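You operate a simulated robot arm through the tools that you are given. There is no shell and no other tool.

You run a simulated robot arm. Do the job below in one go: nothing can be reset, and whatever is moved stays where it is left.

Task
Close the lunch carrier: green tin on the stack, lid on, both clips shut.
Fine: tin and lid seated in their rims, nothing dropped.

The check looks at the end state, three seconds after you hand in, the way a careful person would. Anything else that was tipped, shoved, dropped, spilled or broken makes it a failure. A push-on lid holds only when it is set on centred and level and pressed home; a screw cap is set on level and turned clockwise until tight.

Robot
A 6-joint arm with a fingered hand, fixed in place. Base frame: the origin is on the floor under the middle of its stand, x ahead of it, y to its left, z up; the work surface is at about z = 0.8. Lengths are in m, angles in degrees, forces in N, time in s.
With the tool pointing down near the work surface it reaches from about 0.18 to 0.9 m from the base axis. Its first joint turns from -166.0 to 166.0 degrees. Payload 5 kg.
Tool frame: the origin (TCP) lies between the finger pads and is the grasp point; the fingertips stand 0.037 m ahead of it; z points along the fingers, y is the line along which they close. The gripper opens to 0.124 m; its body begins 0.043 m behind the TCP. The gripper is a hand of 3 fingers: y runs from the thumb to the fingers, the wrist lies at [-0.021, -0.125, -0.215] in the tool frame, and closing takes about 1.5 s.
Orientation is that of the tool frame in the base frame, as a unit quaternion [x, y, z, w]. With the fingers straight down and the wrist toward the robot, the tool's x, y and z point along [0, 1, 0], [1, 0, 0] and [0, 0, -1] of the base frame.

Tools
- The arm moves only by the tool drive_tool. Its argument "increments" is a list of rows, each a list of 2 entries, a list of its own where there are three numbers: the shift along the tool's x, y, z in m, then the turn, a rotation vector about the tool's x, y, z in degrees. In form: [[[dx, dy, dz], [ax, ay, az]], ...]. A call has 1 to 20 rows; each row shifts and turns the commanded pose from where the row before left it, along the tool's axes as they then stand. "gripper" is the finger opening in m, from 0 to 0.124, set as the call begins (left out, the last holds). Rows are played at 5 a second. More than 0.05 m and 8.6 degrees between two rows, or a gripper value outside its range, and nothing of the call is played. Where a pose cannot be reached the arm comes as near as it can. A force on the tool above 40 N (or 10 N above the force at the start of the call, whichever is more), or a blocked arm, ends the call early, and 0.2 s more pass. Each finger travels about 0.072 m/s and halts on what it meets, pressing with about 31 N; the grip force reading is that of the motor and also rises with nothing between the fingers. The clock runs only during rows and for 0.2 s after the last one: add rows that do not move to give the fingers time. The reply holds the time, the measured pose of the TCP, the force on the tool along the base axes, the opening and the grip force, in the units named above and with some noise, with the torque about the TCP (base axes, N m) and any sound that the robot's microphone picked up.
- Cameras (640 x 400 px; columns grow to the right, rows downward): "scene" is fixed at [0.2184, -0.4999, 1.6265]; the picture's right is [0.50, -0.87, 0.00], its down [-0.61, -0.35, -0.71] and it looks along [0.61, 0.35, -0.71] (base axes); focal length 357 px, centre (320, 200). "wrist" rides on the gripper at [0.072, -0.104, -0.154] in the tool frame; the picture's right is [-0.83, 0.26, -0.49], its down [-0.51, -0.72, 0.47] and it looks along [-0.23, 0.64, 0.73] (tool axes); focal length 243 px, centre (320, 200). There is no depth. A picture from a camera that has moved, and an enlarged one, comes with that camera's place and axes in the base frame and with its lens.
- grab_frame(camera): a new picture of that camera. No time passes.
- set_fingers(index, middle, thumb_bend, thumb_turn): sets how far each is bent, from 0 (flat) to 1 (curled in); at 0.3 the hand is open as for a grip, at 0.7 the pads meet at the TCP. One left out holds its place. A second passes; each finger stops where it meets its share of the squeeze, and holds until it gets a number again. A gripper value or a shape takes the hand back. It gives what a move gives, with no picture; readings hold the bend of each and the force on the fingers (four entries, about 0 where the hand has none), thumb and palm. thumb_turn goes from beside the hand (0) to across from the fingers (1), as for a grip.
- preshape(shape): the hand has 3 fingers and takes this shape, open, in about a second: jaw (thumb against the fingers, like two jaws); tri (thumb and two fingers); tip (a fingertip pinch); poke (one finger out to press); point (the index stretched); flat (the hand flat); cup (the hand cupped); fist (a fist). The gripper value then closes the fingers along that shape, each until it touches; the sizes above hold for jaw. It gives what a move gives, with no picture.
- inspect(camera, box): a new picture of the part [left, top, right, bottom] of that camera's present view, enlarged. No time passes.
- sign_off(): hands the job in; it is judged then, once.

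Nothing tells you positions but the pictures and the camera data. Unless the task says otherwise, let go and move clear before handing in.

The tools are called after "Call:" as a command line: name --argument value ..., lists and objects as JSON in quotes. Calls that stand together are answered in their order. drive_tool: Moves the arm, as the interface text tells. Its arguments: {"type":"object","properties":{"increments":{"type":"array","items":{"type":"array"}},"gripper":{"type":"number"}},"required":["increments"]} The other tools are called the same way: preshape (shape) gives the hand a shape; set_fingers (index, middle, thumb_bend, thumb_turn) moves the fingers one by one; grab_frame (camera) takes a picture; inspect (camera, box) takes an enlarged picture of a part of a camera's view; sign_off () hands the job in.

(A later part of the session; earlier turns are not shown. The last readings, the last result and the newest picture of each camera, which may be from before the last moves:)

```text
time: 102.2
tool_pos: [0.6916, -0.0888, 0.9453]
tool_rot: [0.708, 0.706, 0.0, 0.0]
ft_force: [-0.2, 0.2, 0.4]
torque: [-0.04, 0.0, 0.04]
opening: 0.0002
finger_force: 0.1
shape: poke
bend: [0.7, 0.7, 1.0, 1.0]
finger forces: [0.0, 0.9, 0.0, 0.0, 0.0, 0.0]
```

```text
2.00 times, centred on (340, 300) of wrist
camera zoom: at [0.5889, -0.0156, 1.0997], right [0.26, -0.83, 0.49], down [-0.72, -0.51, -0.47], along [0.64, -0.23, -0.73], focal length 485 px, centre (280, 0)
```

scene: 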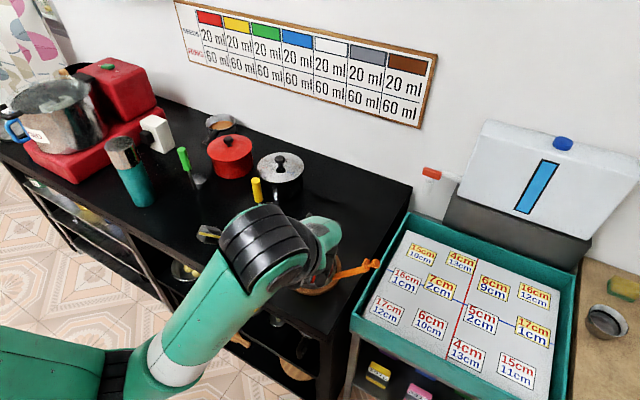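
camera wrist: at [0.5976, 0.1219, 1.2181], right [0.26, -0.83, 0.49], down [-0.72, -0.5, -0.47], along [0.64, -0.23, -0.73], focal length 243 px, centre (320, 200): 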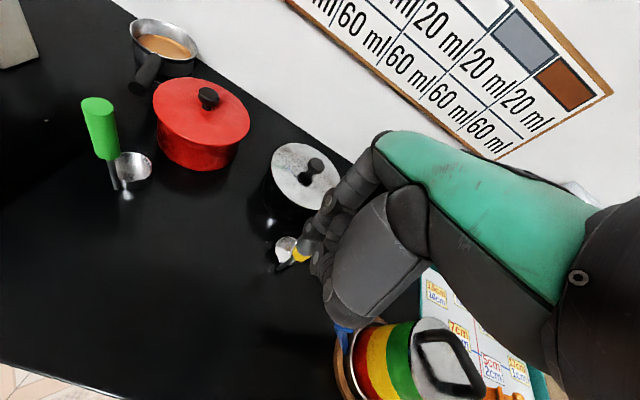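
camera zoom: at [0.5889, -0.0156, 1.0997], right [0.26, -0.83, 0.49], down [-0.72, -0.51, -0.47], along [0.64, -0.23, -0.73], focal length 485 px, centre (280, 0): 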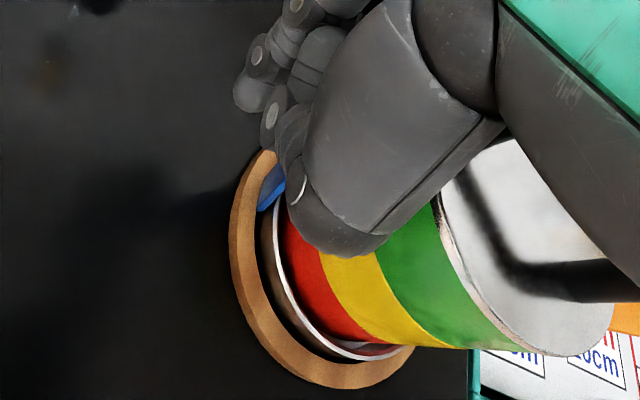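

Call:
inspect --camera "scene" --box '[274, 195, 310, 265]'

Call:
inspect --camera "scene" --box '[265, 195, 305, 225]'

Call:
inspect --camera "scene" --box '[344, 245, 390, 285]'

```text
5.71 times, centred on (292, 230) of scene
camera zoom: at [0.2184, -0.4999, 1.6265], right [0.5, -0.87, 0.0], down [-0.61, -0.35, -0.71], along [0.61, 0.35, -0.71], focal length 2042 px, centre (480, 29)
```

zoom: 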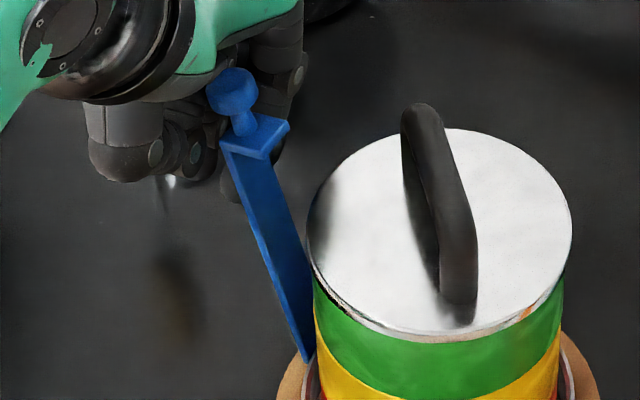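

```text
13.33 times, centred on (285, 210) of scene
camera zoom: at [0.2184, -0.4999, 1.6265], right [0.5, -0.87, 0.0], down [-0.61, -0.35, -0.71], along [0.61, 0.35, -0.71], focal length 4765 px, centre (787, 67)
```

zoom: 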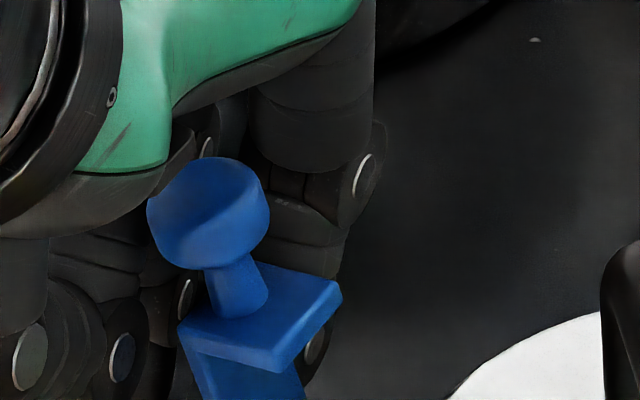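

```text
10.00 times, centred on (367, 265) of scene
camera zoom: at [0.2184, -0.4999, 1.6265], right [0.5, -0.87, 0.0], down [-0.61, -0.35, -0.71], along [0.61, 0.35, -0.71], focal length 3574 px, centre (-150, -450)
```

zoom: 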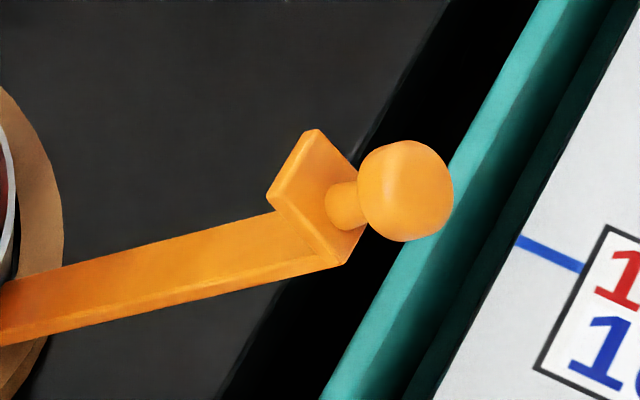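

The clip is nearly upright with its plate turning over the lid edge. Pushing on in 2–3 mm steps, watching force.

Call:
drive_tool --increments '[[[-0.003, 0, 0], [0, 0, 0]], [[-0.003, 0, 0], [0, 0, 0]], [[-0.003, 0, 0], [0, 0, 0]], [[0, 0, 0], [0, 0, 0]]]'

Call:
inspect --camera "scene" --box '[264, 195, 344, 265]'

```text
time: 103.2
tool_pos: [0.6917, -0.0971, 0.9459]
tool_rot: [0.709, 0.705, 0.0, 0.001]
ft_force: [-1.1, 4.3, 2.9]
torque: [0.06, 0.03, 0.04]
opening: 0.0002
finger_force: 0.0
shape: poke
bend: [0.7, 0.7, 1.0, 1.0]
finger forces: [0.0, 3.7, 0.0, 0.0, 0.0, 0.0]
```

```text
5.71 times, centred on (304, 230) of scene
camera zoom: at [0.2184, -0.4999, 1.6265], right [0.5, -0.87, 0.0], down [-0.61, -0.35, -0.71], along [0.61, 0.35, -0.71], focal length 2042 px, centre (411, 29)
```

zoom: 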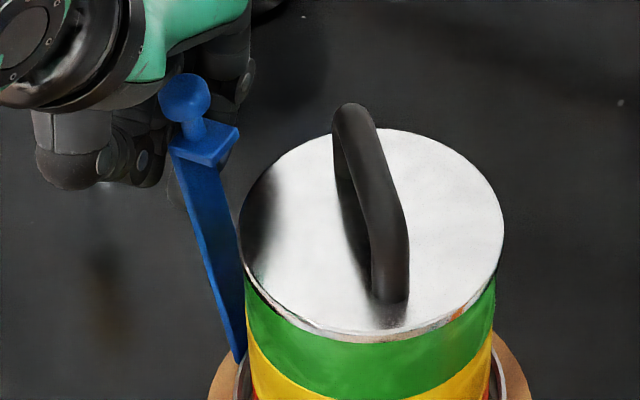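

Resistance has risen to about 4 N with the arm still leaning ~8°. I'll continue in small steps and watch for a snap.

Call:
drive_tool --increments '[[[-0.003, 0, 0], [0, 0, 0]], [[-0.003, 0, 0], [0, 0, 0]], [[0, 0, 0], [0, 0, 0]]]'

Call:
inspect --camera "scene" --box '[264, 195, 344, 265]'

Call:
grab_frame --camera "wrist"

```text
time: 104.0
tool_pos: [0.6919, -0.1032, 0.945]
tool_rot: [0.708, 0.706, 0.0, 0.0]
ft_force: [-0.4, 0.0, 0.1]
torque: [0.02, 0.0, -0.02]
opening: 0.0001
finger_force: 0.1
shape: poke
bend: [0.7, 0.7, 1.0, 1.0]
finger forces: [0.0, 0.0, 0.0, 0.1, 0.0, 0.0]
```

```text
5.71 times, centred on (304, 230) of scene
camera zoom: at [0.2184, -0.4999, 1.6265], right [0.5, -0.87, 0.0], down [-0.61, -0.35, -0.71], along [0.61, 0.35, -0.71], focal length 2042 px, centre (411, 29)
```

zoom: 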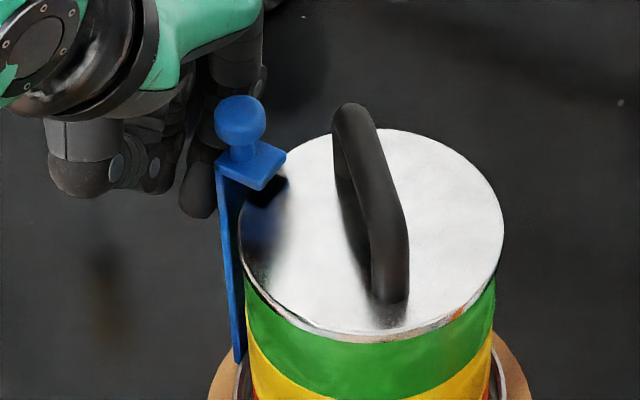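

```text
taken
camera wrist: at [0.5885, -0.0306, 1.0992], right [0.26, -0.83, 0.49], down [-0.72, -0.5, -0.47], along [0.64, -0.23, -0.73], focal length 243 px, centre (320, 200)
```

wrist: 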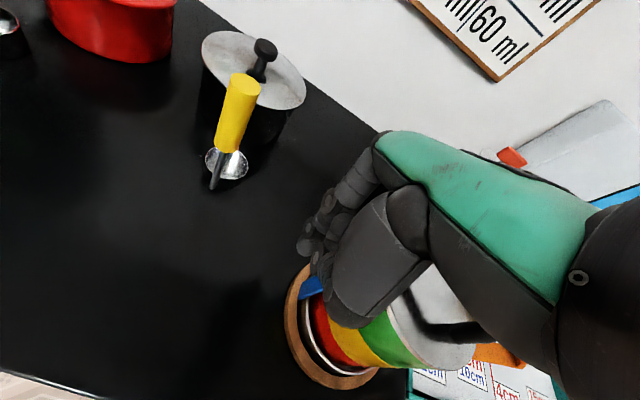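

The clip snapped over: the force dropped to zero and the arm is upright with its plate over the lid. I'll nudge it a little further to make sure it's at its stop.

Call:
drive_tool --increments '[[[-0.003, 0, 0], [0, 0, 0]], [[-0.003, 0, 0], [0, 0, 0]], [[0, 0, 0], [0, 0, 0]]]'

Call:
inspect --camera "scene" --box '[264, 195, 344, 265]'

```text
time: 104.8
tool_pos: [0.6903, -0.1097, 0.9439]
tool_rot: [0.709, 0.706, 0.0, 0.0]
ft_force: [0.2, 0.0, 0.2]
torque: [0.01, -0.02, -0.02]
opening: 0.0002
finger_force: 0.2
shape: poke
bend: [0.7, 0.7, 1.0, 1.0]
finger forces: [0.1, 0.0, 0.0, 0.1, 0.0, 0.0]
```

```text
5.71 times, centred on (304, 230) of scene
camera zoom: at [0.2184, -0.4999, 1.6265], right [0.5, -0.87, 0.0], down [-0.61, -0.35, -0.71], along [0.61, 0.35, -0.71], focal length 2042 px, centre (411, 29)
```

zoom: 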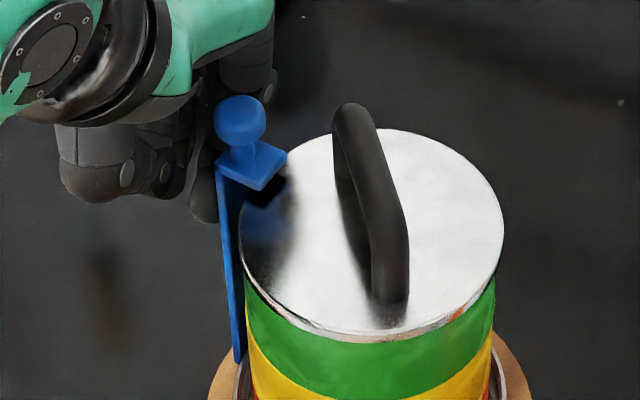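

Call:
drive_tool --increments '[[[-0.002, 0, 0], [0, 0, 0]], [[-0.002, 0, 0], [0, 0, 0]], [[0, 0, 0], [0, 0, 0]]]'

Call:
drive_tool --increments '[[[-0.002, 0, 0], [0, 0, 0]], [[-0.002, 0, 0], [0, 0, 0]], [[0, 0, 0], [0, 0, 0]]]'

Call:
inspect --camera "scene" --box '[264, 195, 344, 265]'

```text
time: 105.6
tool_pos: [0.691, -0.1141, 0.945]
tool_rot: [0.709, 0.705, 0.001, 0.0]
ft_force: [-0.4, 0.7, 0.0]
torque: [0.01, 0.01, 0.0]
opening: 0.0
finger_force: 0.1
shape: poke
bend: [0.7, 0.7, 1.0, 1.0]
finger forces: [0.0, 0.6, 0.1, 0.1, 0.1, 0.0]
```

```text
time: 106.4
tool_pos: [0.6912, -0.1174, 0.9454]
tool_rot: [0.709, 0.705, 0.0, 0.0]
ft_force: [-1.3, 4.4, 0.9]
torque: [0.11, 0.01, -0.04]
opening: 0.0003
finger_force: 0.1
shape: poke
bend: [0.7, 0.7, 1.0, 1.0]
finger forces: [0.0, 4.7, 0.0, 0.1, 0.0, 0.0]
```

```text
5.71 times, centred on (304, 230) of scene
camera zoom: at [0.2184, -0.4999, 1.6265], right [0.5, -0.87, 0.0], down [-0.61, -0.35, -0.71], along [0.61, 0.35, -0.71], focal length 2042 px, centre (411, 29)
```

zoom: 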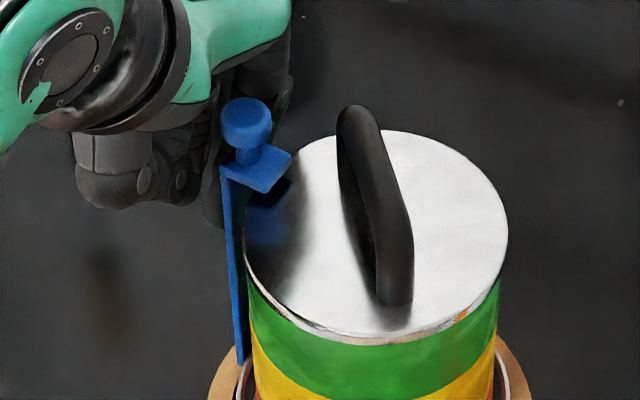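

The clip is at its hard stop; the last nudge only moved the whole carrier about a millimetre. I'll back off and lift the hand away.

Call:
drive_tool --increments '[[[0.006, 0, 0], [0, 0, 0]], [[0.012, 0, 0], [0, 0, 0]], [[0.02, 0, 0], [0, 0, 0]], [[0.02, 0, 0], [0, 0, 0]], [[0, 0, 0], [0, 0, 0]]]'

Call:
inspect --camera "scene" --box '[254, 195, 374, 295]'

```text
time: 107.6
tool_pos: [0.6923, -0.0594, 0.9461]
tool_rot: [0.709, 0.705, -0.001, 0.001]
ft_force: [-0.1, 1.0, -0.4]
torque: [-0.01, 0.0, 0.06]
opening: 0.0
finger_force: 0.2
shape: poke
bend: [0.7, 0.7, 1.0, 1.0]
finger forces: [0.1, 0.0, 0.0, 0.0, 0.0, 0.0]
```

```text
4.00 times, centred on (314, 245) of scene
camera zoom: at [0.2184, -0.4999, 1.6265], right [0.5, -0.87, 0.0], down [-0.61, -0.35, -0.71], along [0.61, 0.35, -0.71], focal length 1429 px, centre (344, 20)
```

zoom: 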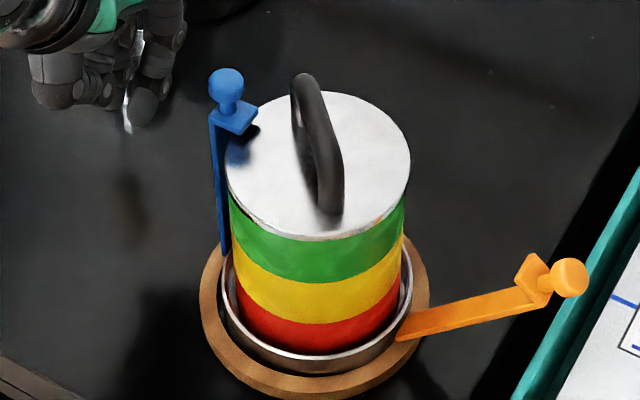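

Let me check closely whether the lid or tins shifted relative to the base.

Call:
inspect --camera "scene" --box '[284, 215, 344, 265]'

Call:
inspect --camera "scene" --box '[280, 240, 346, 300]'

Call:
inspect --camera "scene" --box '[280, 205, 320, 245]'

```text
8.00 times, centred on (314, 240) of scene
camera zoom: at [0.2184, -0.4999, 1.6265], right [0.5, -0.87, 0.0], down [-0.61, -0.35, -0.71], along [0.61, 0.35, -0.71], focal length 2859 px, centre (368, -120)
```

zoom: 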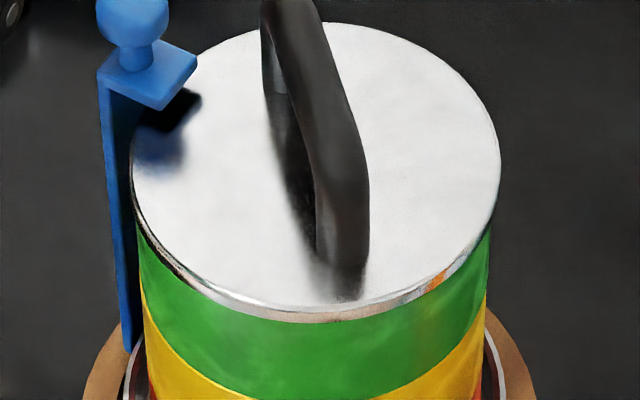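

```text
6.67 times, centred on (313, 270) of scene
camera zoom: at [0.2184, -0.4999, 1.6265], right [0.5, -0.87, 0.0], down [-0.61, -0.35, -0.71], along [0.61, 0.35, -0.71], focal length 2382 px, centre (367, -267)
```

zoom: 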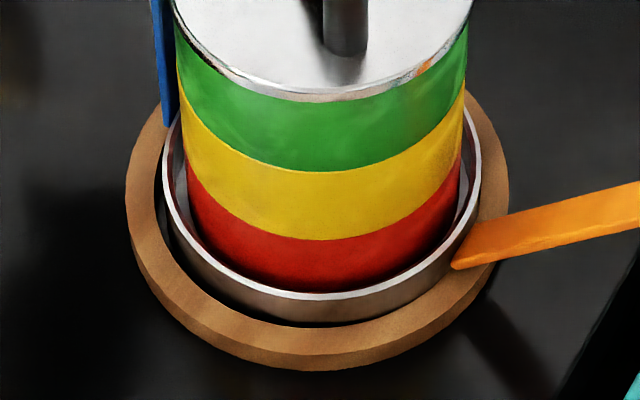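

```text
10.00 times, centred on (300, 225) of scene
camera zoom: at [0.2184, -0.4999, 1.6265], right [0.5, -0.87, 0.0], down [-0.61, -0.35, -0.71], along [0.61, 0.35, -0.71], focal length 3574 px, centre (520, -50)
```

zoom: 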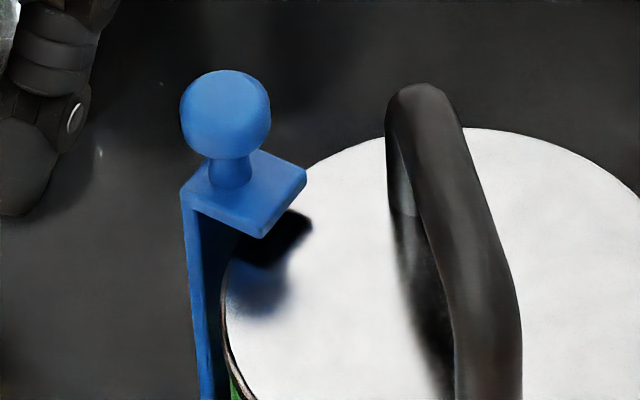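

The tins and lid moved together about 2 mm inside the base tray and remain aligned with each other; the blue clip is closed. Now I'll go over to the other side for the orange clip, whose knob is at about (0.687, −0.366, 0.947).

Call:
drive_tool --increments '[[[0.01, 0, -0.01], [0, 0, 0]], [[0.01, 0, -0.03], [0, 0, 0]], [[0, 0, -0.04], [0, 0, 0]], [[0, 0, -0.04], [0, 0, 0]], [[0, 0, -0.035], [0, 0, 0]], [[0, 0, 0], [0, 0, 0]]]'

Call:
drive_tool --increments '[[[-0.02, 0, 0], [0, 0, 0]], [[-0.035, 0, 0], [0, 0, 0]], [[-0.035, 0, 0], [0, 0, 0]], [[-0.035, 0, 0], [0, 0, 0]], [[-0.035, 0, 0], [0, 0, 0]], [[-0.035, 0, 0], [0, 0, 0]], [[-0.035, 0, 0], [0, 0, 0]], [[-0.035, 0, 0], [0, 0, 0]], [[-0.035, 0, 0], [0, 0, 0]], [[-0.035, 0, 0], [0, 0, 0]], [[-0.035, 0, 0], [0, 0, 0]], [[-0.025, 0, 0], [0, 0, 0]], [[0, 0, 0], [0, 0, 0]]]'

Call:
grab_frame --camera "scene"

Call:
grab_frame --camera "wrist"

```text
time: 109.0
tool_pos: [0.6935, -0.0412, 1.0986]
tool_rot: [0.708, 0.706, 0.0, 0.001]
ft_force: [-0.2, -0.3, 0.3]
torque: [-0.03, -0.02, 0.02]
opening: 0.0001
finger_force: 0.1
shape: poke
bend: [0.7, 0.7, 1.0, 1.0]
finger forces: [0.0, 0.1, 0.0, 0.0, 0.0, 0.0]
```

```text
time: 111.8
tool_pos: [0.6904, -0.4339, 1.1001]
tool_rot: [0.709, 0.706, 0.0, 0.0]
ft_force: [0.6, -0.3, -0.5]
torque: [0.04, 0.02, -0.01]
opening: 0.0001
finger_force: 0.1
shape: poke
bend: [0.7, 0.7, 1.0, 1.0]
finger forces: [0.0, 0.0, 0.0, 0.0, 0.1, 0.1]
```

```text
taken
```

scene: 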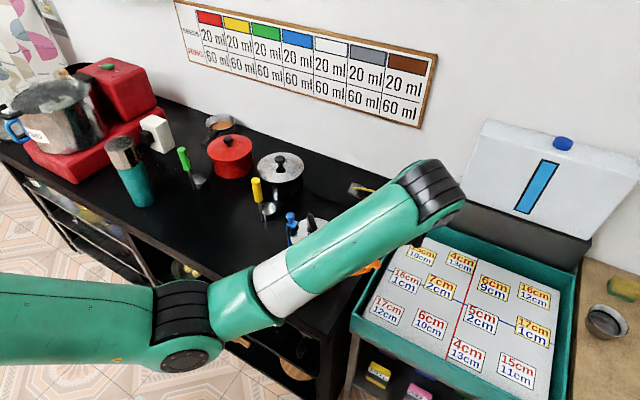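

```text
taken
camera wrist: at [0.5867, -0.3616, 1.2552], right [0.26, -0.83, 0.49], down [-0.72, -0.5, -0.47], along [0.64, -0.23, -0.73], focal length 243 px, centre (320, 200)
```

wrist: 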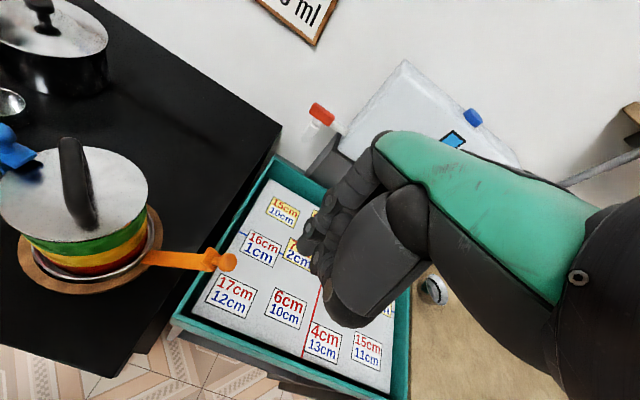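

The arm blocks the scene camera here, but the wrist camera sees the orange clip well. I'll lower beside its knob.

Call:
drive_tool --increments '[[[0, 0, 0.03], [0, 0, 0]], [[0, 0, 0.03], [0, 0, 0]], [[0, 0, 0.03], [0, 0, 0]], [[0, 0, 0.03], [0, 0, 0]], [[0, 0, 0.02], [0, 0, 0]], [[0, 0, 0.015], [0, 0, 0]], [[0, 0, 0], [0, 0, 0]]]'

Call:
grab_frame --camera "wrist"

Call:
grab_frame --camera "scene"

```text
time: 113.4
tool_pos: [0.6909, -0.4346, 0.947]
tool_rot: [0.708, 0.706, 0.0, 0.0]
ft_force: [-1.4, 0.0, -1.0]
torque: [0.01, -0.03, -0.03]
opening: 0.0
finger_force: 0.2
shape: poke
bend: [0.7, 0.7, 1.0, 1.0]
finger forces: [0.0, 0.0, 0.0, 0.0, 0.1, 0.0]
```

```text
taken
camera wrist: at [0.5878, -0.3611, 1.1003], right [0.26, -0.83, 0.49], down [-0.72, -0.51, -0.47], along [0.64, -0.23, -0.73], focal length 243 px, centre (320, 200)
```

wrist: 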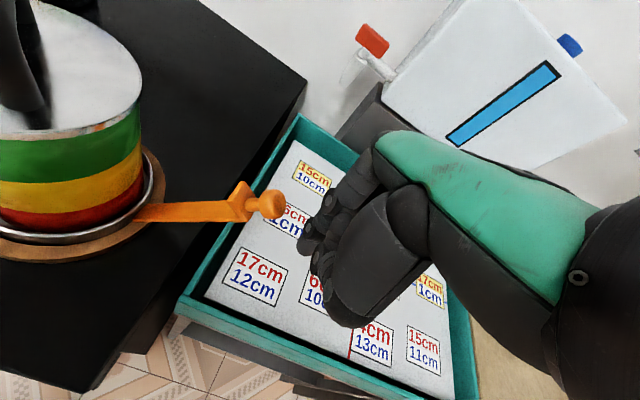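

```text
taken
```

scene: 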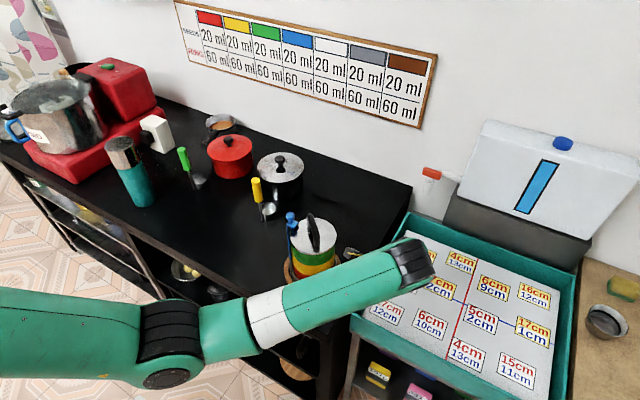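

The fingers are just outside the orange knob. Pushing toward +y in small steps.

Call:
drive_tool --increments '[[[0.008, 0, 0], [0, 0, 0]], [[0.008, 0, 0], [0, 0, 0]], [[0.005, 0, 0], [0, 0, 0]], [[0.005, 0, 0], [0, 0, 0]], [[0.005, 0, 0], [0, 0, 0]], [[0, 0, 0], [0, 0, 0]]]'

Call:
grab_frame --camera "wrist"

```text
time: 114.8
tool_pos: [0.6913, -0.4032, 0.9438]
tool_rot: [0.709, 0.705, 0.0, 0.001]
ft_force: [0.4, -0.5, 0.7]
torque: [0.0, -0.04, 0.01]
opening: 0.0
finger_force: 0.1
shape: poke
bend: [0.7, 0.7, 1.0, 1.0]
finger forces: [0.4, 0.1, 0.1, 0.0, 0.1, 0.0]
```

```text
taken
camera wrist: at [0.5877, -0.3303, 1.0995], right [0.26, -0.83, 0.49], down [-0.72, -0.51, -0.47], along [0.64, -0.23, -0.73], focal length 243 px, centre (320, 200)
```

wrist: 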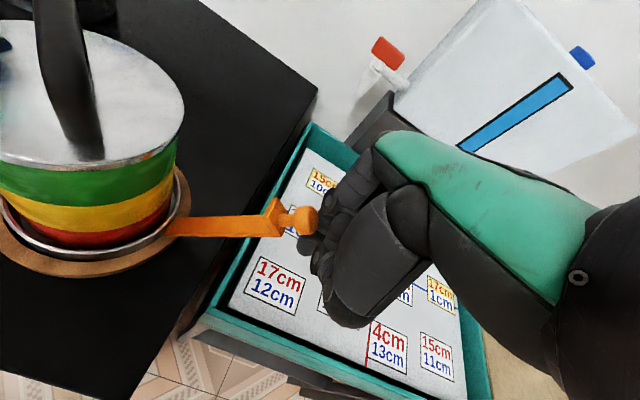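

Contact with the knob. Continuing.

Call:
drive_tool --increments '[[[0.005, 0, 0], [0, 0, 0]], [[0.005, 0, 0], [0, 0, 0]], [[0.005, 0, 0], [0, 0, 0]], [[0.005, 0, 0], [0, 0, 0]], [[0, 0, 0], [0, 0, 0]]]'

Call:
grab_frame --camera "wrist"

Call:
drive_tool --increments '[[[0.005, 0, 0], [0, 0, 0]], [[0.005, 0, 0], [0, 0, 0]], [[0.005, 0, 0], [0, 0, 0]], [[0.005, 0, 0], [0, 0, 0]], [[0, 0, 0], [0, 0, 0]]]'

Call:
grab_frame --camera "wrist"

```text
time: 116.0
tool_pos: [0.69, -0.3824, 0.9458]
tool_rot: [0.708, 0.706, 0.0, 0.0]
ft_force: [-1.2, -2.7, 4.1]
torque: [0.08, 0.0, 0.05]
opening: 0.0001
finger_force: 0.0
shape: poke
bend: [0.7, 0.7, 1.0, 1.0]
finger forces: [0.0, 0.1, 0.1, 0.0, 4.9, 0.0]
```

```text
taken
camera wrist: at [0.5877, -0.3104, 1.0998], right [0.26, -0.83, 0.49], down [-0.72, -0.51, -0.47], along [0.64, -0.23, -0.73], focal length 243 px, centre (320, 200)
```

wrist: 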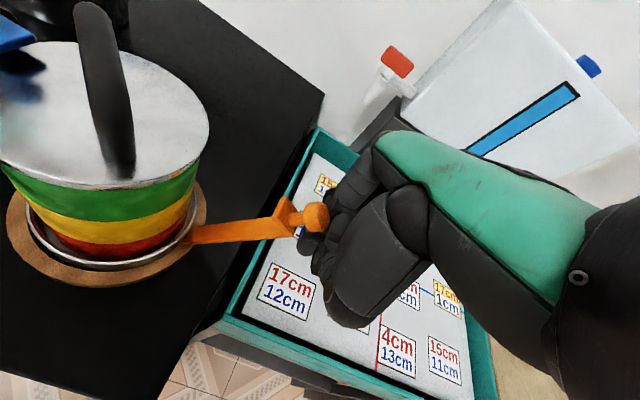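

```text
time: 117.2
tool_pos: [0.6897, -0.365, 0.9438]
tool_rot: [0.708, 0.706, 0.0, 0.0]
ft_force: [0.2, -0.4, -0.2]
torque: [-0.01, 0.01, 0.0]
opening: 0.0
finger_force: 0.0
shape: poke
bend: [0.7, 0.7, 1.0, 1.0]
finger forces: [0.0, 0.0, 0.0, 0.0, 0.1, 0.0]
```

```text
taken
camera wrist: at [0.5879, -0.2905, 1.099], right [0.26, -0.83, 0.49], down [-0.72, -0.51, -0.47], along [0.64, -0.23, -0.73], focal length 243 px, centre (320, 200)
```

wrist: 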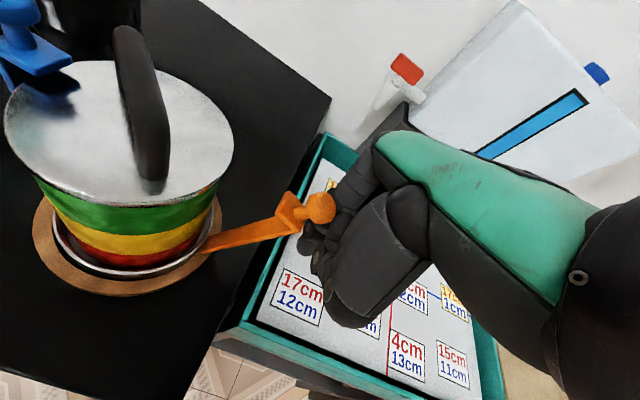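

The orange clip is rising. Continuing the push.

Call:
drive_tool --increments '[[[0.005, 0, 0], [0, 0, 0]], [[0.005, 0, 0], [0, 0, 0]], [[0.005, 0, 0], [0, 0, 0]], [[0.004, 0, 0], [0, 0, 0]], [[0, 0, 0], [0, 0, 0]]]'

Call:
grab_frame --camera "wrist"

Call:
drive_tool --increments '[[[0.004, 0, 0], [0, 0, 0]], [[0.004, 0, 0], [0, 0, 0]], [[0, 0, 0], [0, 0, 0]]]'

Call:
grab_frame --camera "wrist"

```text
time: 118.4
tool_pos: [0.691, -0.3437, 0.9456]
tool_rot: [0.709, 0.706, 0.0, 0.0]
ft_force: [0.0, 0.1, 0.5]
torque: [-0.01, -0.03, -0.02]
opening: 0.0001
finger_force: 0.0
shape: poke
bend: [0.7, 0.7, 1.0, 1.0]
finger forces: [0.1, 0.0, 0.1, 0.0, 0.0, 0.0]
```

```text
taken
camera wrist: at [0.5879, -0.2712, 1.0999], right [0.26, -0.83, 0.49], down [-0.72, -0.51, -0.47], along [0.64, -0.23, -0.73], focal length 243 px, centre (320, 200)
```

wrist: 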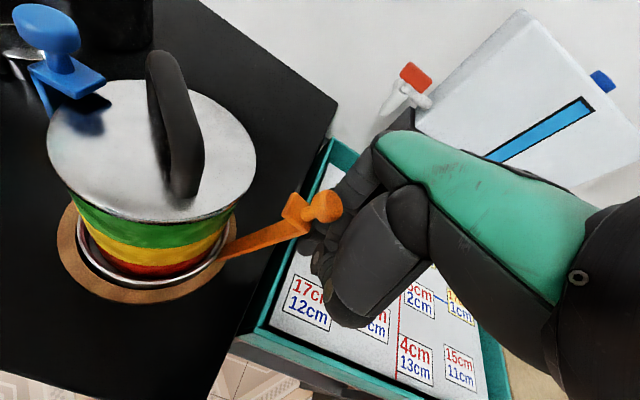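

```text
time: 119.2
tool_pos: [0.6908, -0.3363, 0.9446]
tool_rot: [0.709, 0.706, 0.0, 0.0]
ft_force: [-0.4, -0.6, 0.8]
torque: [0.01, 0.0, 0.0]
opening: 0.0001
finger_force: 0.1
shape: poke
bend: [0.7, 0.7, 1.0, 1.0]
finger forces: [0.0, 0.0, 0.0, 0.0, 1.1, 0.1]
```

```text
taken
camera wrist: at [0.5875, -0.2634, 1.0996], right [0.26, -0.83, 0.49], down [-0.72, -0.5, -0.47], along [0.64, -0.23, -0.73], focal length 243 px, centre (320, 200)
```

wrist: 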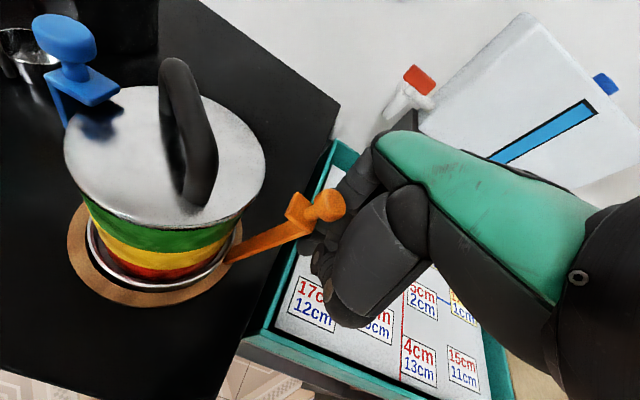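

Call:
drive_tool --increments '[[[0.005, 0, 0], [0, 0, 0]], [[0.005, 0, 0], [0, 0, 0]], [[0.004, 0, 0], [0, 0, 0]], [[0, 0, 0], [0, 0, 0]]]'

Call:
grab_frame --camera "wrist"

Call:
drive_tool --increments '[[[0.004, 0, 0], [0, 0, 0]], [[0.004, 0, 0], [0, 0, 0]], [[0.004, 0, 0], [0, 0, 0]], [[0, 0, 0], [0, 0, 0]]]'

Call:
grab_frame --camera "wrist"

```text
time: 120.2
tool_pos: [0.6906, -0.3218, 0.9457]
tool_rot: [0.708, 0.706, 0.0, 0.0]
ft_force: [1.3, -1.9, 1.5]
torque: [0.09, 0.04, -0.02]
opening: 0.0
finger_force: 0.1
shape: poke
bend: [0.7, 0.7, 1.0, 1.0]
finger forces: [1.0, 0.0, 0.0, 0.0, 1.5, 0.0]
```

```text
taken
camera wrist: at [0.5867, -0.2492, 1.1003], right [0.26, -0.83, 0.49], down [-0.72, -0.51, -0.47], along [0.64, -0.23, -0.73], focal length 243 px, centre (320, 200)
```

wrist: 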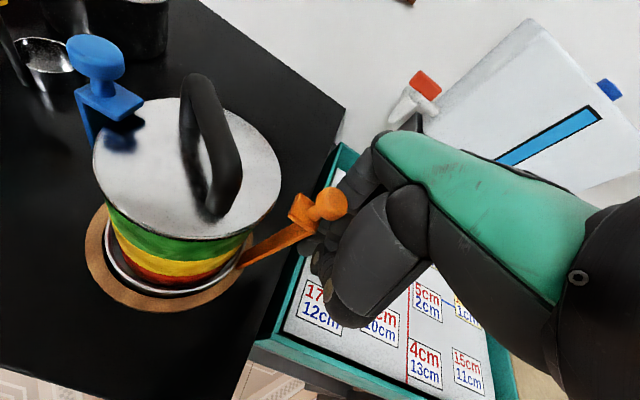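

```text
time: 121.2
tool_pos: [0.6899, -0.3104, 0.9447]
tool_rot: [0.708, 0.706, 0.001, 0.0]
ft_force: [-0.1, -0.3, -1.1]
torque: [0.02, -0.01, 0.0]
opening: 0.0001
finger_force: 0.1
shape: poke
bend: [0.7, 0.7, 1.0, 1.0]
finger forces: [0.1, 0.0, 0.1, 0.0, 0.1, 0.1]
```

```text
taken
camera wrist: at [0.5877, -0.2373, 1.0993], right [0.26, -0.83, 0.49], down [-0.72, -0.5, -0.47], along [0.64, -0.23, -0.73], focal length 243 px, centre (320, 200)
```

wrist: 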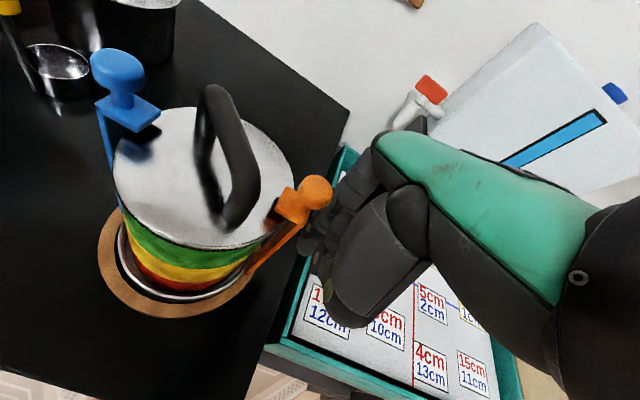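

The orange clip also appears to have snapped over, with its plate above the lid edge and zero force. Zooming in to check.

Call:
inspect --camera "wrist" --box '[80, 30, 350, 320]'

Call:
inspect --camera "wrist" --box '[230, 160, 350, 290]'

```text
1.38 times, centred on (215, 175) of wrist
camera zoom: at [0.5877, -0.2373, 1.0993], right [0.26, -0.83, 0.49], down [-0.72, -0.5, -0.47], along [0.64, -0.23, -0.73], focal length 335 px, centre (465, 234)
```

zoom: 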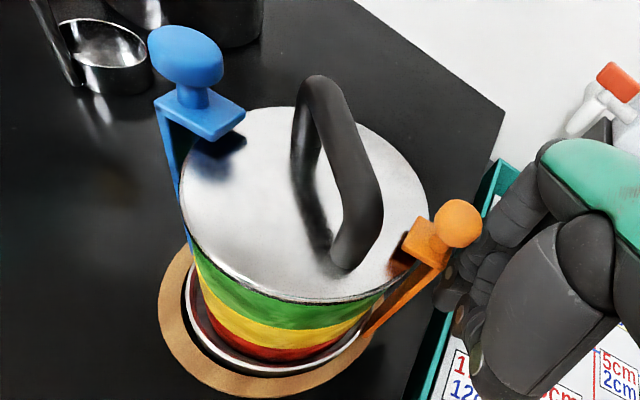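

```text
3.08 times, centred on (290, 225) of wrist
camera zoom: at [0.5877, -0.2373, 1.0993], right [0.26, -0.83, 0.49], down [-0.72, -0.5, -0.47], along [0.64, -0.23, -0.73], focal length 746 px, centre (412, 123)
```

zoom: 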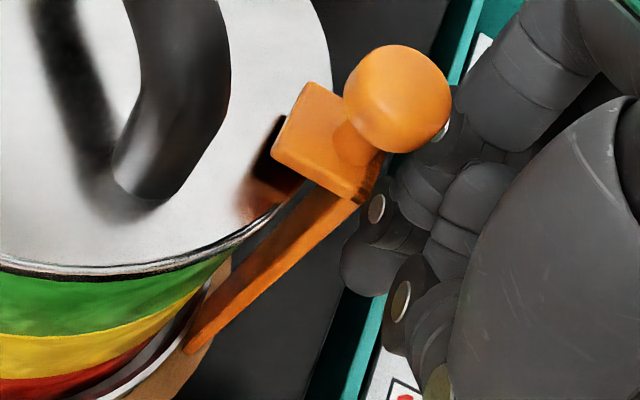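

Both plates are over the lid. I'll back the hand away and take a side-on look at both clips.

Call:
drive_tool --increments '[[[-0.01, 0, 0], [0, 0, 0]], [[-0.02, 0, 0], [0, 0, 0]], [[-0.025, 0, 0], [0, 0, 0]], [[-0.025, 0, -0.01], [0, 0, 0]], [[0, 0, -0.03], [0, 0, 0]], [[0, 0, -0.04], [0, 0, 0]], [[0, 0, -0.04], [0, 0, 0]], [[0, 0, -0.04], [0, 0, 0]], [[0, -0.02, 0], [0, 0, 0]], [[0, -0.03, 0], [0, 0, 0]], [[0.01, -0.035, 0], [0, 0, 0]], [[0.02, -0.035, 0], [0, 0, 0]], [[0.02, -0.035, 0], [0, 0, 0]], [[0.02, -0.03, 0], [0, 0, 0]], [[0, 0, 0], [0, 0, 0]]]'

Call:
grab_frame --camera "scene"

Call:
grab_frame --camera "wrist"

```text
time: 124.4
tool_pos: [0.5073, -0.3208, 1.106]
tool_rot: [0.708, 0.706, 0.0, 0.0]
ft_force: [-1.0, 0.1, -0.8]
torque: [0.0, -0.03, -0.05]
opening: 0.0
finger_force: 0.0
shape: poke
bend: [0.7, 0.7, 1.0, 1.0]
finger forces: [0.1, 0.0, 0.0, 0.0, 0.1, 0.0]
```

```text
taken
```

scene: 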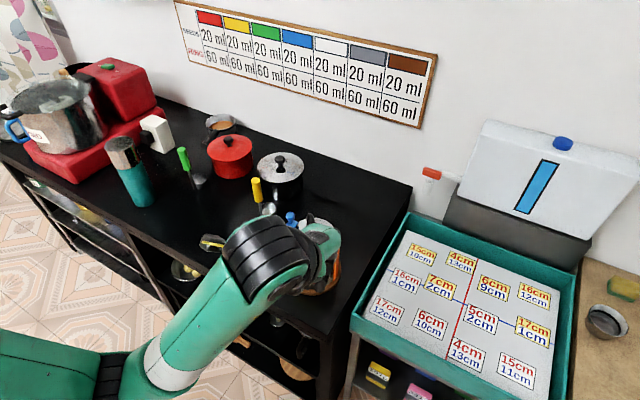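

```text
taken
camera wrist: at [0.4042, -0.2478, 1.2609], right [0.26, -0.83, 0.49], down [-0.72, -0.51, -0.47], along [0.64, -0.23, -0.73], focal length 243 px, centre (320, 200)
```

wrist: 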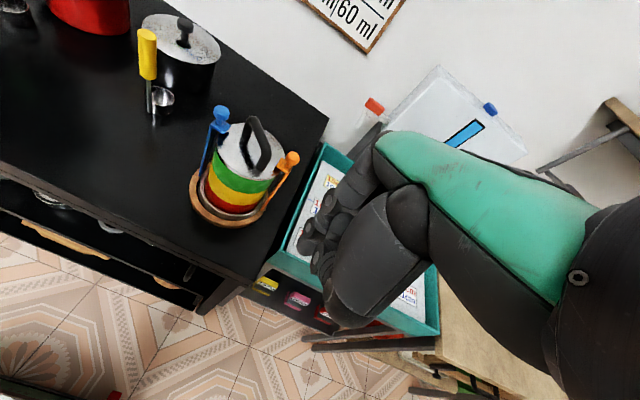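

Now tilt and lower for the side view again.

Call:
drive_tool --increments '[[[0, 0, 0], [-8, 0, 0]], [[0, 0, 0], [-8, 0, 0]], [[0, 0, 0], [-8, 0, 0]], [[0, -0.0081, 0.0183], [0, 0, 0]], [[0, -0.0081, 0.0183], [0, 0, 0]], [[0, -0.0081, 0.0183], [0, 0, 0]], [[0, -0.0081, 0.0183], [0, 0, 0]], [[0, -0.0081, 0.0183], [0, 0, 0]], [[0, 0, 0], [-7, 0, 0]], [[0, 0, 0], [-7, 0, 0]], [[0, 0, 0], [0, 0, 0]]]'

Call:
grab_frame --camera "wrist"

Call:
inspect --camera "wrist" --box '[130, 90, 310, 280]'

```text
time: 126.8
tool_pos: [0.5067, -0.3201, 1.0059]
tool_rot: [0.67, 0.667, 0.231, 0.23]
ft_force: [-0.4, -0.4, 0.3]
torque: [0.01, -0.02, 0.01]
opening: 0.0002
finger_force: 0.1
shape: poke
bend: [0.7, 0.7, 1.0, 1.0]
finger forces: [0.1, 0.1, 0.1, 0.1, 0.0, 0.0]
```

```text
taken
camera wrist: at [0.3307, -0.2472, 1.0622], right [-0.1, -0.83, 0.55], down [-0.28, -0.51, -0.82], along [0.95, -0.24, -0.18], focal length 243 px, centre (320, 200)
```

wrist: 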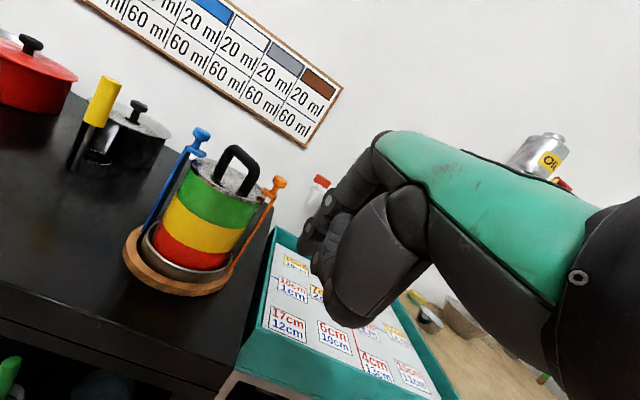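

```text
2.11 times, centred on (220, 185) of wrist
camera zoom: at [0.3307, -0.2472, 1.0622], right [-0.1, -0.83, 0.55], down [-0.28, -0.51, -0.82], along [0.95, -0.24, -0.18], focal length 511 px, centre (530, 232)
```

zoom: 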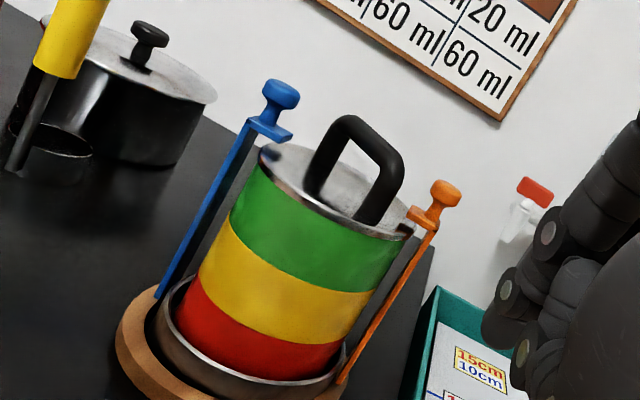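

Call:
inspect --camera "wrist" --box '[180, 120, 230, 190]'

Call:
inspect --camera "wrist" --box '[240, 165, 295, 235]'

Call:
inspect --camera "wrist" --box '[140, 200, 260, 290]'

```text
5.71 times, centred on (205, 155) of wrist
camera zoom: at [0.3307, -0.2472, 1.0622], right [-0.1, -0.83, 0.55], down [-0.28, -0.51, -0.82], along [0.95, -0.24, -0.18], focal length 1386 px, centre (977, 457)
```

zoom: 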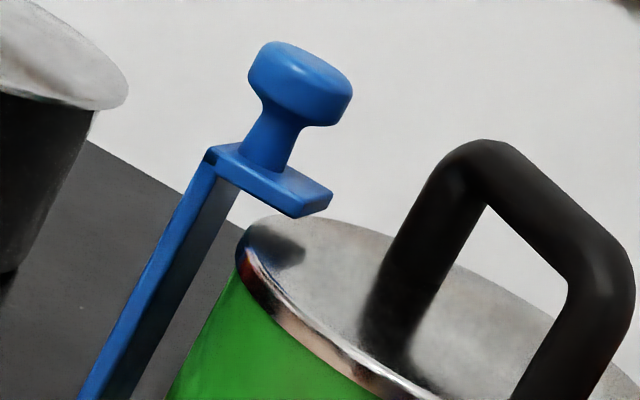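

```text
5.71 times, centred on (268, 200) of wrist
camera zoom: at [0.3307, -0.2472, 1.0622], right [-0.1, -0.83, 0.55], down [-0.28, -0.51, -0.82], along [0.95, -0.24, -0.18], focal length 1386 px, centre (620, 200)
```

zoom: 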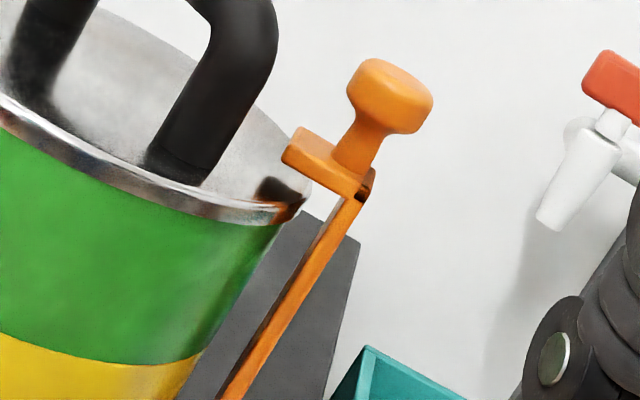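

```text
4.44 times, centred on (200, 245) of wrist
camera zoom: at [0.3307, -0.2472, 1.0622], right [-0.1, -0.83, 0.55], down [-0.28, -0.51, -0.82], along [0.95, -0.24, -0.18], focal length 1078 px, centre (853, 0)
```

zoom: 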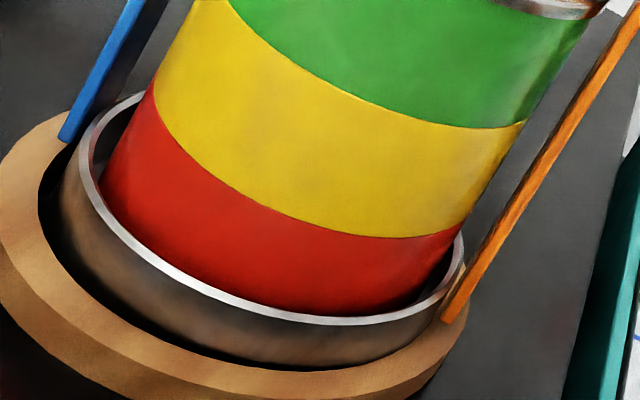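

Both arms stand vertical with their plates over the lid, but the plates seem to hover about 1 cm above the lid. I'll return the hand upright, clear the view, and inspect from the scene camera.

Call:
drive_tool --increments '[[[0, 0, 0], [7.6, 0, 0]], [[0, 0, 0], [7.6, 0, 0]], [[0, 0, 0], [7.6, 0, 0]], [[0, 0, 0], [7.6, 0, 0]], [[0, 0, 0], [7.6, 0, 0]], [[0, 0.01, -0.03], [0, 0, 0]], [[0, 0.01, -0.04], [0, 0, 0]], [[0, 0.02, -0.03], [0, 0, 0]], [[0.02, 0.02, 0], [0, 0, 0]], [[0.035, 0.02, 0], [0, 0, 0]], [[0.04, 0.02, 0], [0, 0, 0]], [[0.04, 0.02, 0], [0, 0, 0]], [[0.04, 0.02, 0], [0, 0, 0]], [[0.04, 0.02, 0], [0, 0, 0]], [[0.04, 0.01, 0], [0, 0, 0]], [[0.04, 0, 0], [0, 0, 0]], [[0.03, 0, 0], [0, 0, 0]], [[0, 0, 0], [0, 0, 0]]]'

Call:
grab_frame --camera "scene"

Call:
inspect --camera "scene" --box '[270, 190, 360, 300]'

```text
time: 130.6
tool_pos: [0.6766, 0.0061, 1.1031]
tool_rot: [0.708, 0.706, 0.0, -0.001]
ft_force: [0.1, 0.0, -0.9]
torque: [-0.02, 0.07, 0.01]
opening: 0.0001
finger_force: 0.0
shape: poke
bend: [0.7, 0.7, 1.0, 1.0]
finger forces: [0.0, 0.0, 0.1, 0.0, 0.1, 0.1]
```

```text
taken
```

scene: 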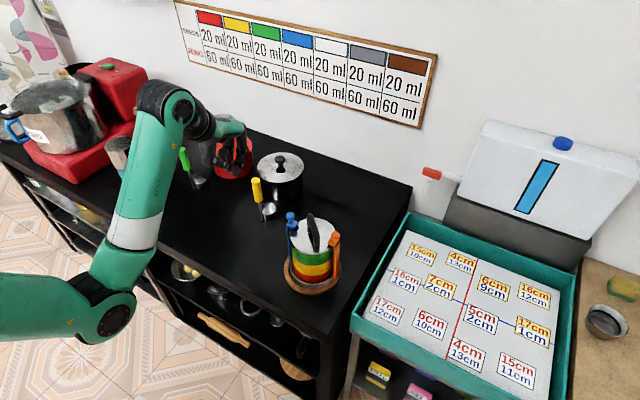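

```text
3.64 times, centred on (315, 245) of scene
camera zoom: at [0.2184, -0.4999, 1.6265], right [0.5, -0.87, 0.0], down [-0.61, -0.35, -0.71], along [0.61, 0.35, -0.71], focal length 1300 px, centre (338, 36)
```

zoom: 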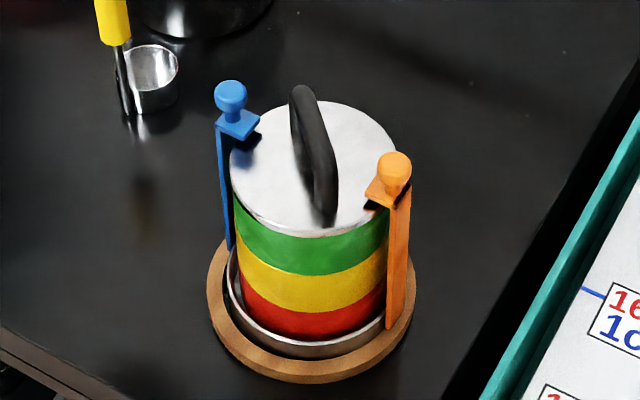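

Call:
inspect --camera "scene" --box '[280, 205, 310, 265]'

Call:
inspect --camera "scene" --box '[318, 225, 350, 290]'

Call:
inspect --camera "scene" --box '[284, 210, 344, 260]'

```text
6.67 times, centred on (295, 235) of scene
camera zoom: at [0.2184, -0.4999, 1.6265], right [0.5, -0.87, 0.0], down [-0.61, -0.35, -0.71], along [0.61, 0.35, -0.71], focal length 2382 px, centre (487, -33)
```

zoom: 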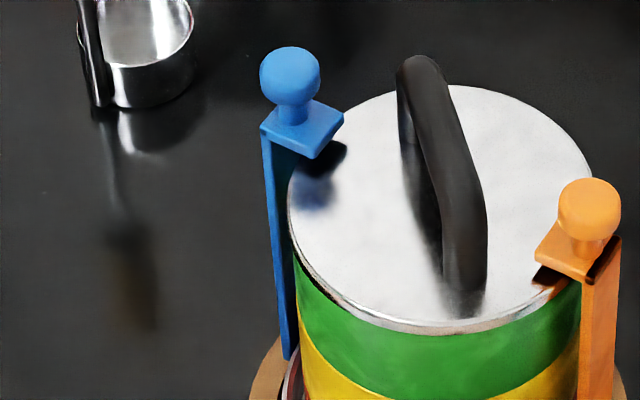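

```text
6.15 times, centred on (334, 258) of scene
camera zoom: at [0.2184, -0.4999, 1.6265], right [0.5, -0.87, 0.0], down [-0.61, -0.35, -0.71], along [0.61, 0.35, -0.71], focal length 2199 px, centre (234, -154)
```

zoom: 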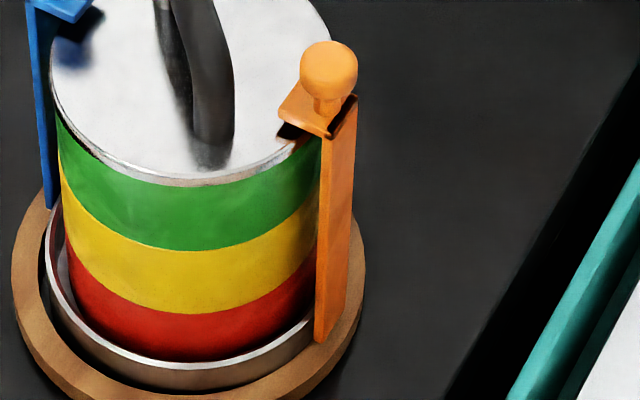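

```text
8.00 times, centred on (314, 235) of scene
camera zoom: at [0.2184, -0.4999, 1.6265], right [0.5, -0.87, 0.0], down [-0.61, -0.35, -0.71], along [0.61, 0.35, -0.71], focal length 2859 px, centre (368, -80)
```

zoom: 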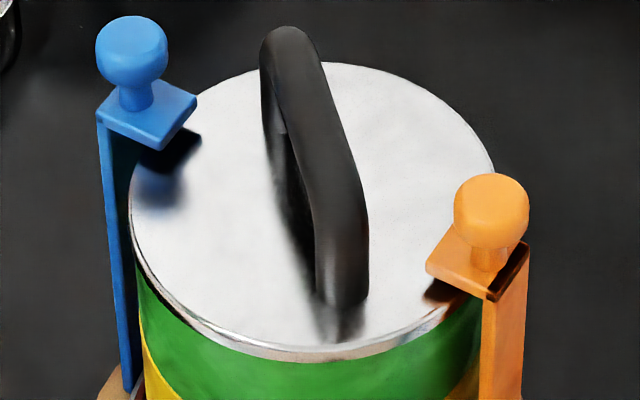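

Both clips look shut, arms vertical, plates over the lid. To be sure they are fully home I'll press gently on top of each knob, starting with blue, and watch whether anything moves.

Call:
drive_tool --increments '[[[-0.015, 0.003, 0], [0, 0, 0]], [[-0.03, 0.003, 0], [0, 0, 0]], [[-0.03, 0.003, 0], [0, 0, 0]], [[-0.03, 0.003, 0], [0, 0, 0]], [[-0.03, 0.003, 0], [0, 0, 0]], [[-0.02, 0.001, 0], [0, 0, 0]], [[-0.008, 0, 0], [0, 0, 0]], [[0, 0, 0], [0, 0, 0]]]'

Call:
inspect --camera "scene" --box '[250, 150, 350, 270]'

Call:
grab_frame --camera "wrist"

```text
time: 132.4
tool_pos: [0.6934, -0.1598, 1.1065]
tool_rot: [0.709, 0.705, 0.001, 0.0]
ft_force: [0.0, -0.6, 0.0]
torque: [0.04, 0.02, 0.01]
opening: 0.0
finger_force: 0.2
shape: poke
bend: [0.7, 0.7, 1.0, 1.0]
finger forces: [0.0, 0.0, 0.0, 0.1, 0.0, 0.0]
```

```text
3.33 times, centred on (300, 210) of scene
camera zoom: at [0.2184, -0.4999, 1.6265], right [0.5, -0.87, 0.0], down [-0.61, -0.35, -0.71], along [0.61, 0.35, -0.71], focal length 1191 px, centre (387, 167)
```

zoom: 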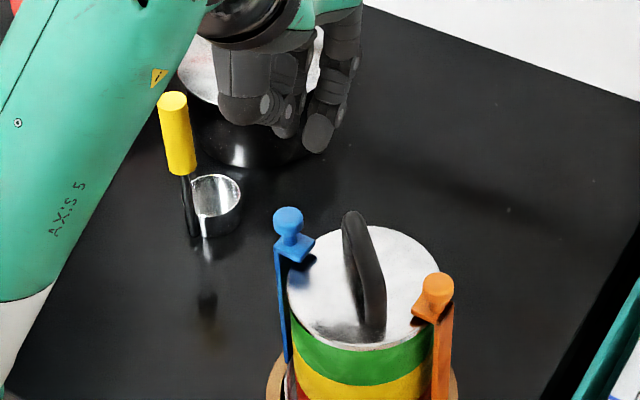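

```text
taken
camera wrist: at [0.5905, -0.0862, 1.2599], right [0.26, -0.83, 0.49], down [-0.72, -0.51, -0.47], along [0.64, -0.23, -0.73], focal length 243 px, centre (320, 200)
```

wrist: 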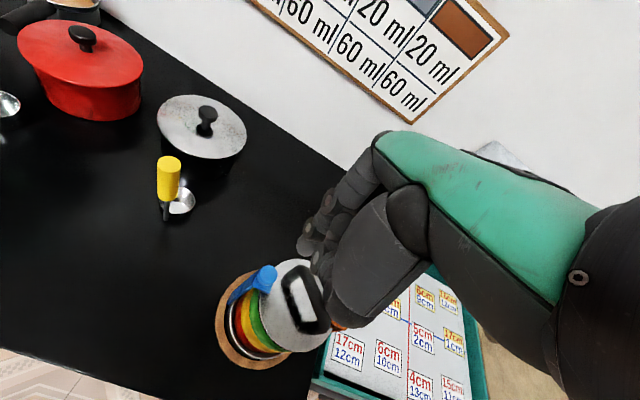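

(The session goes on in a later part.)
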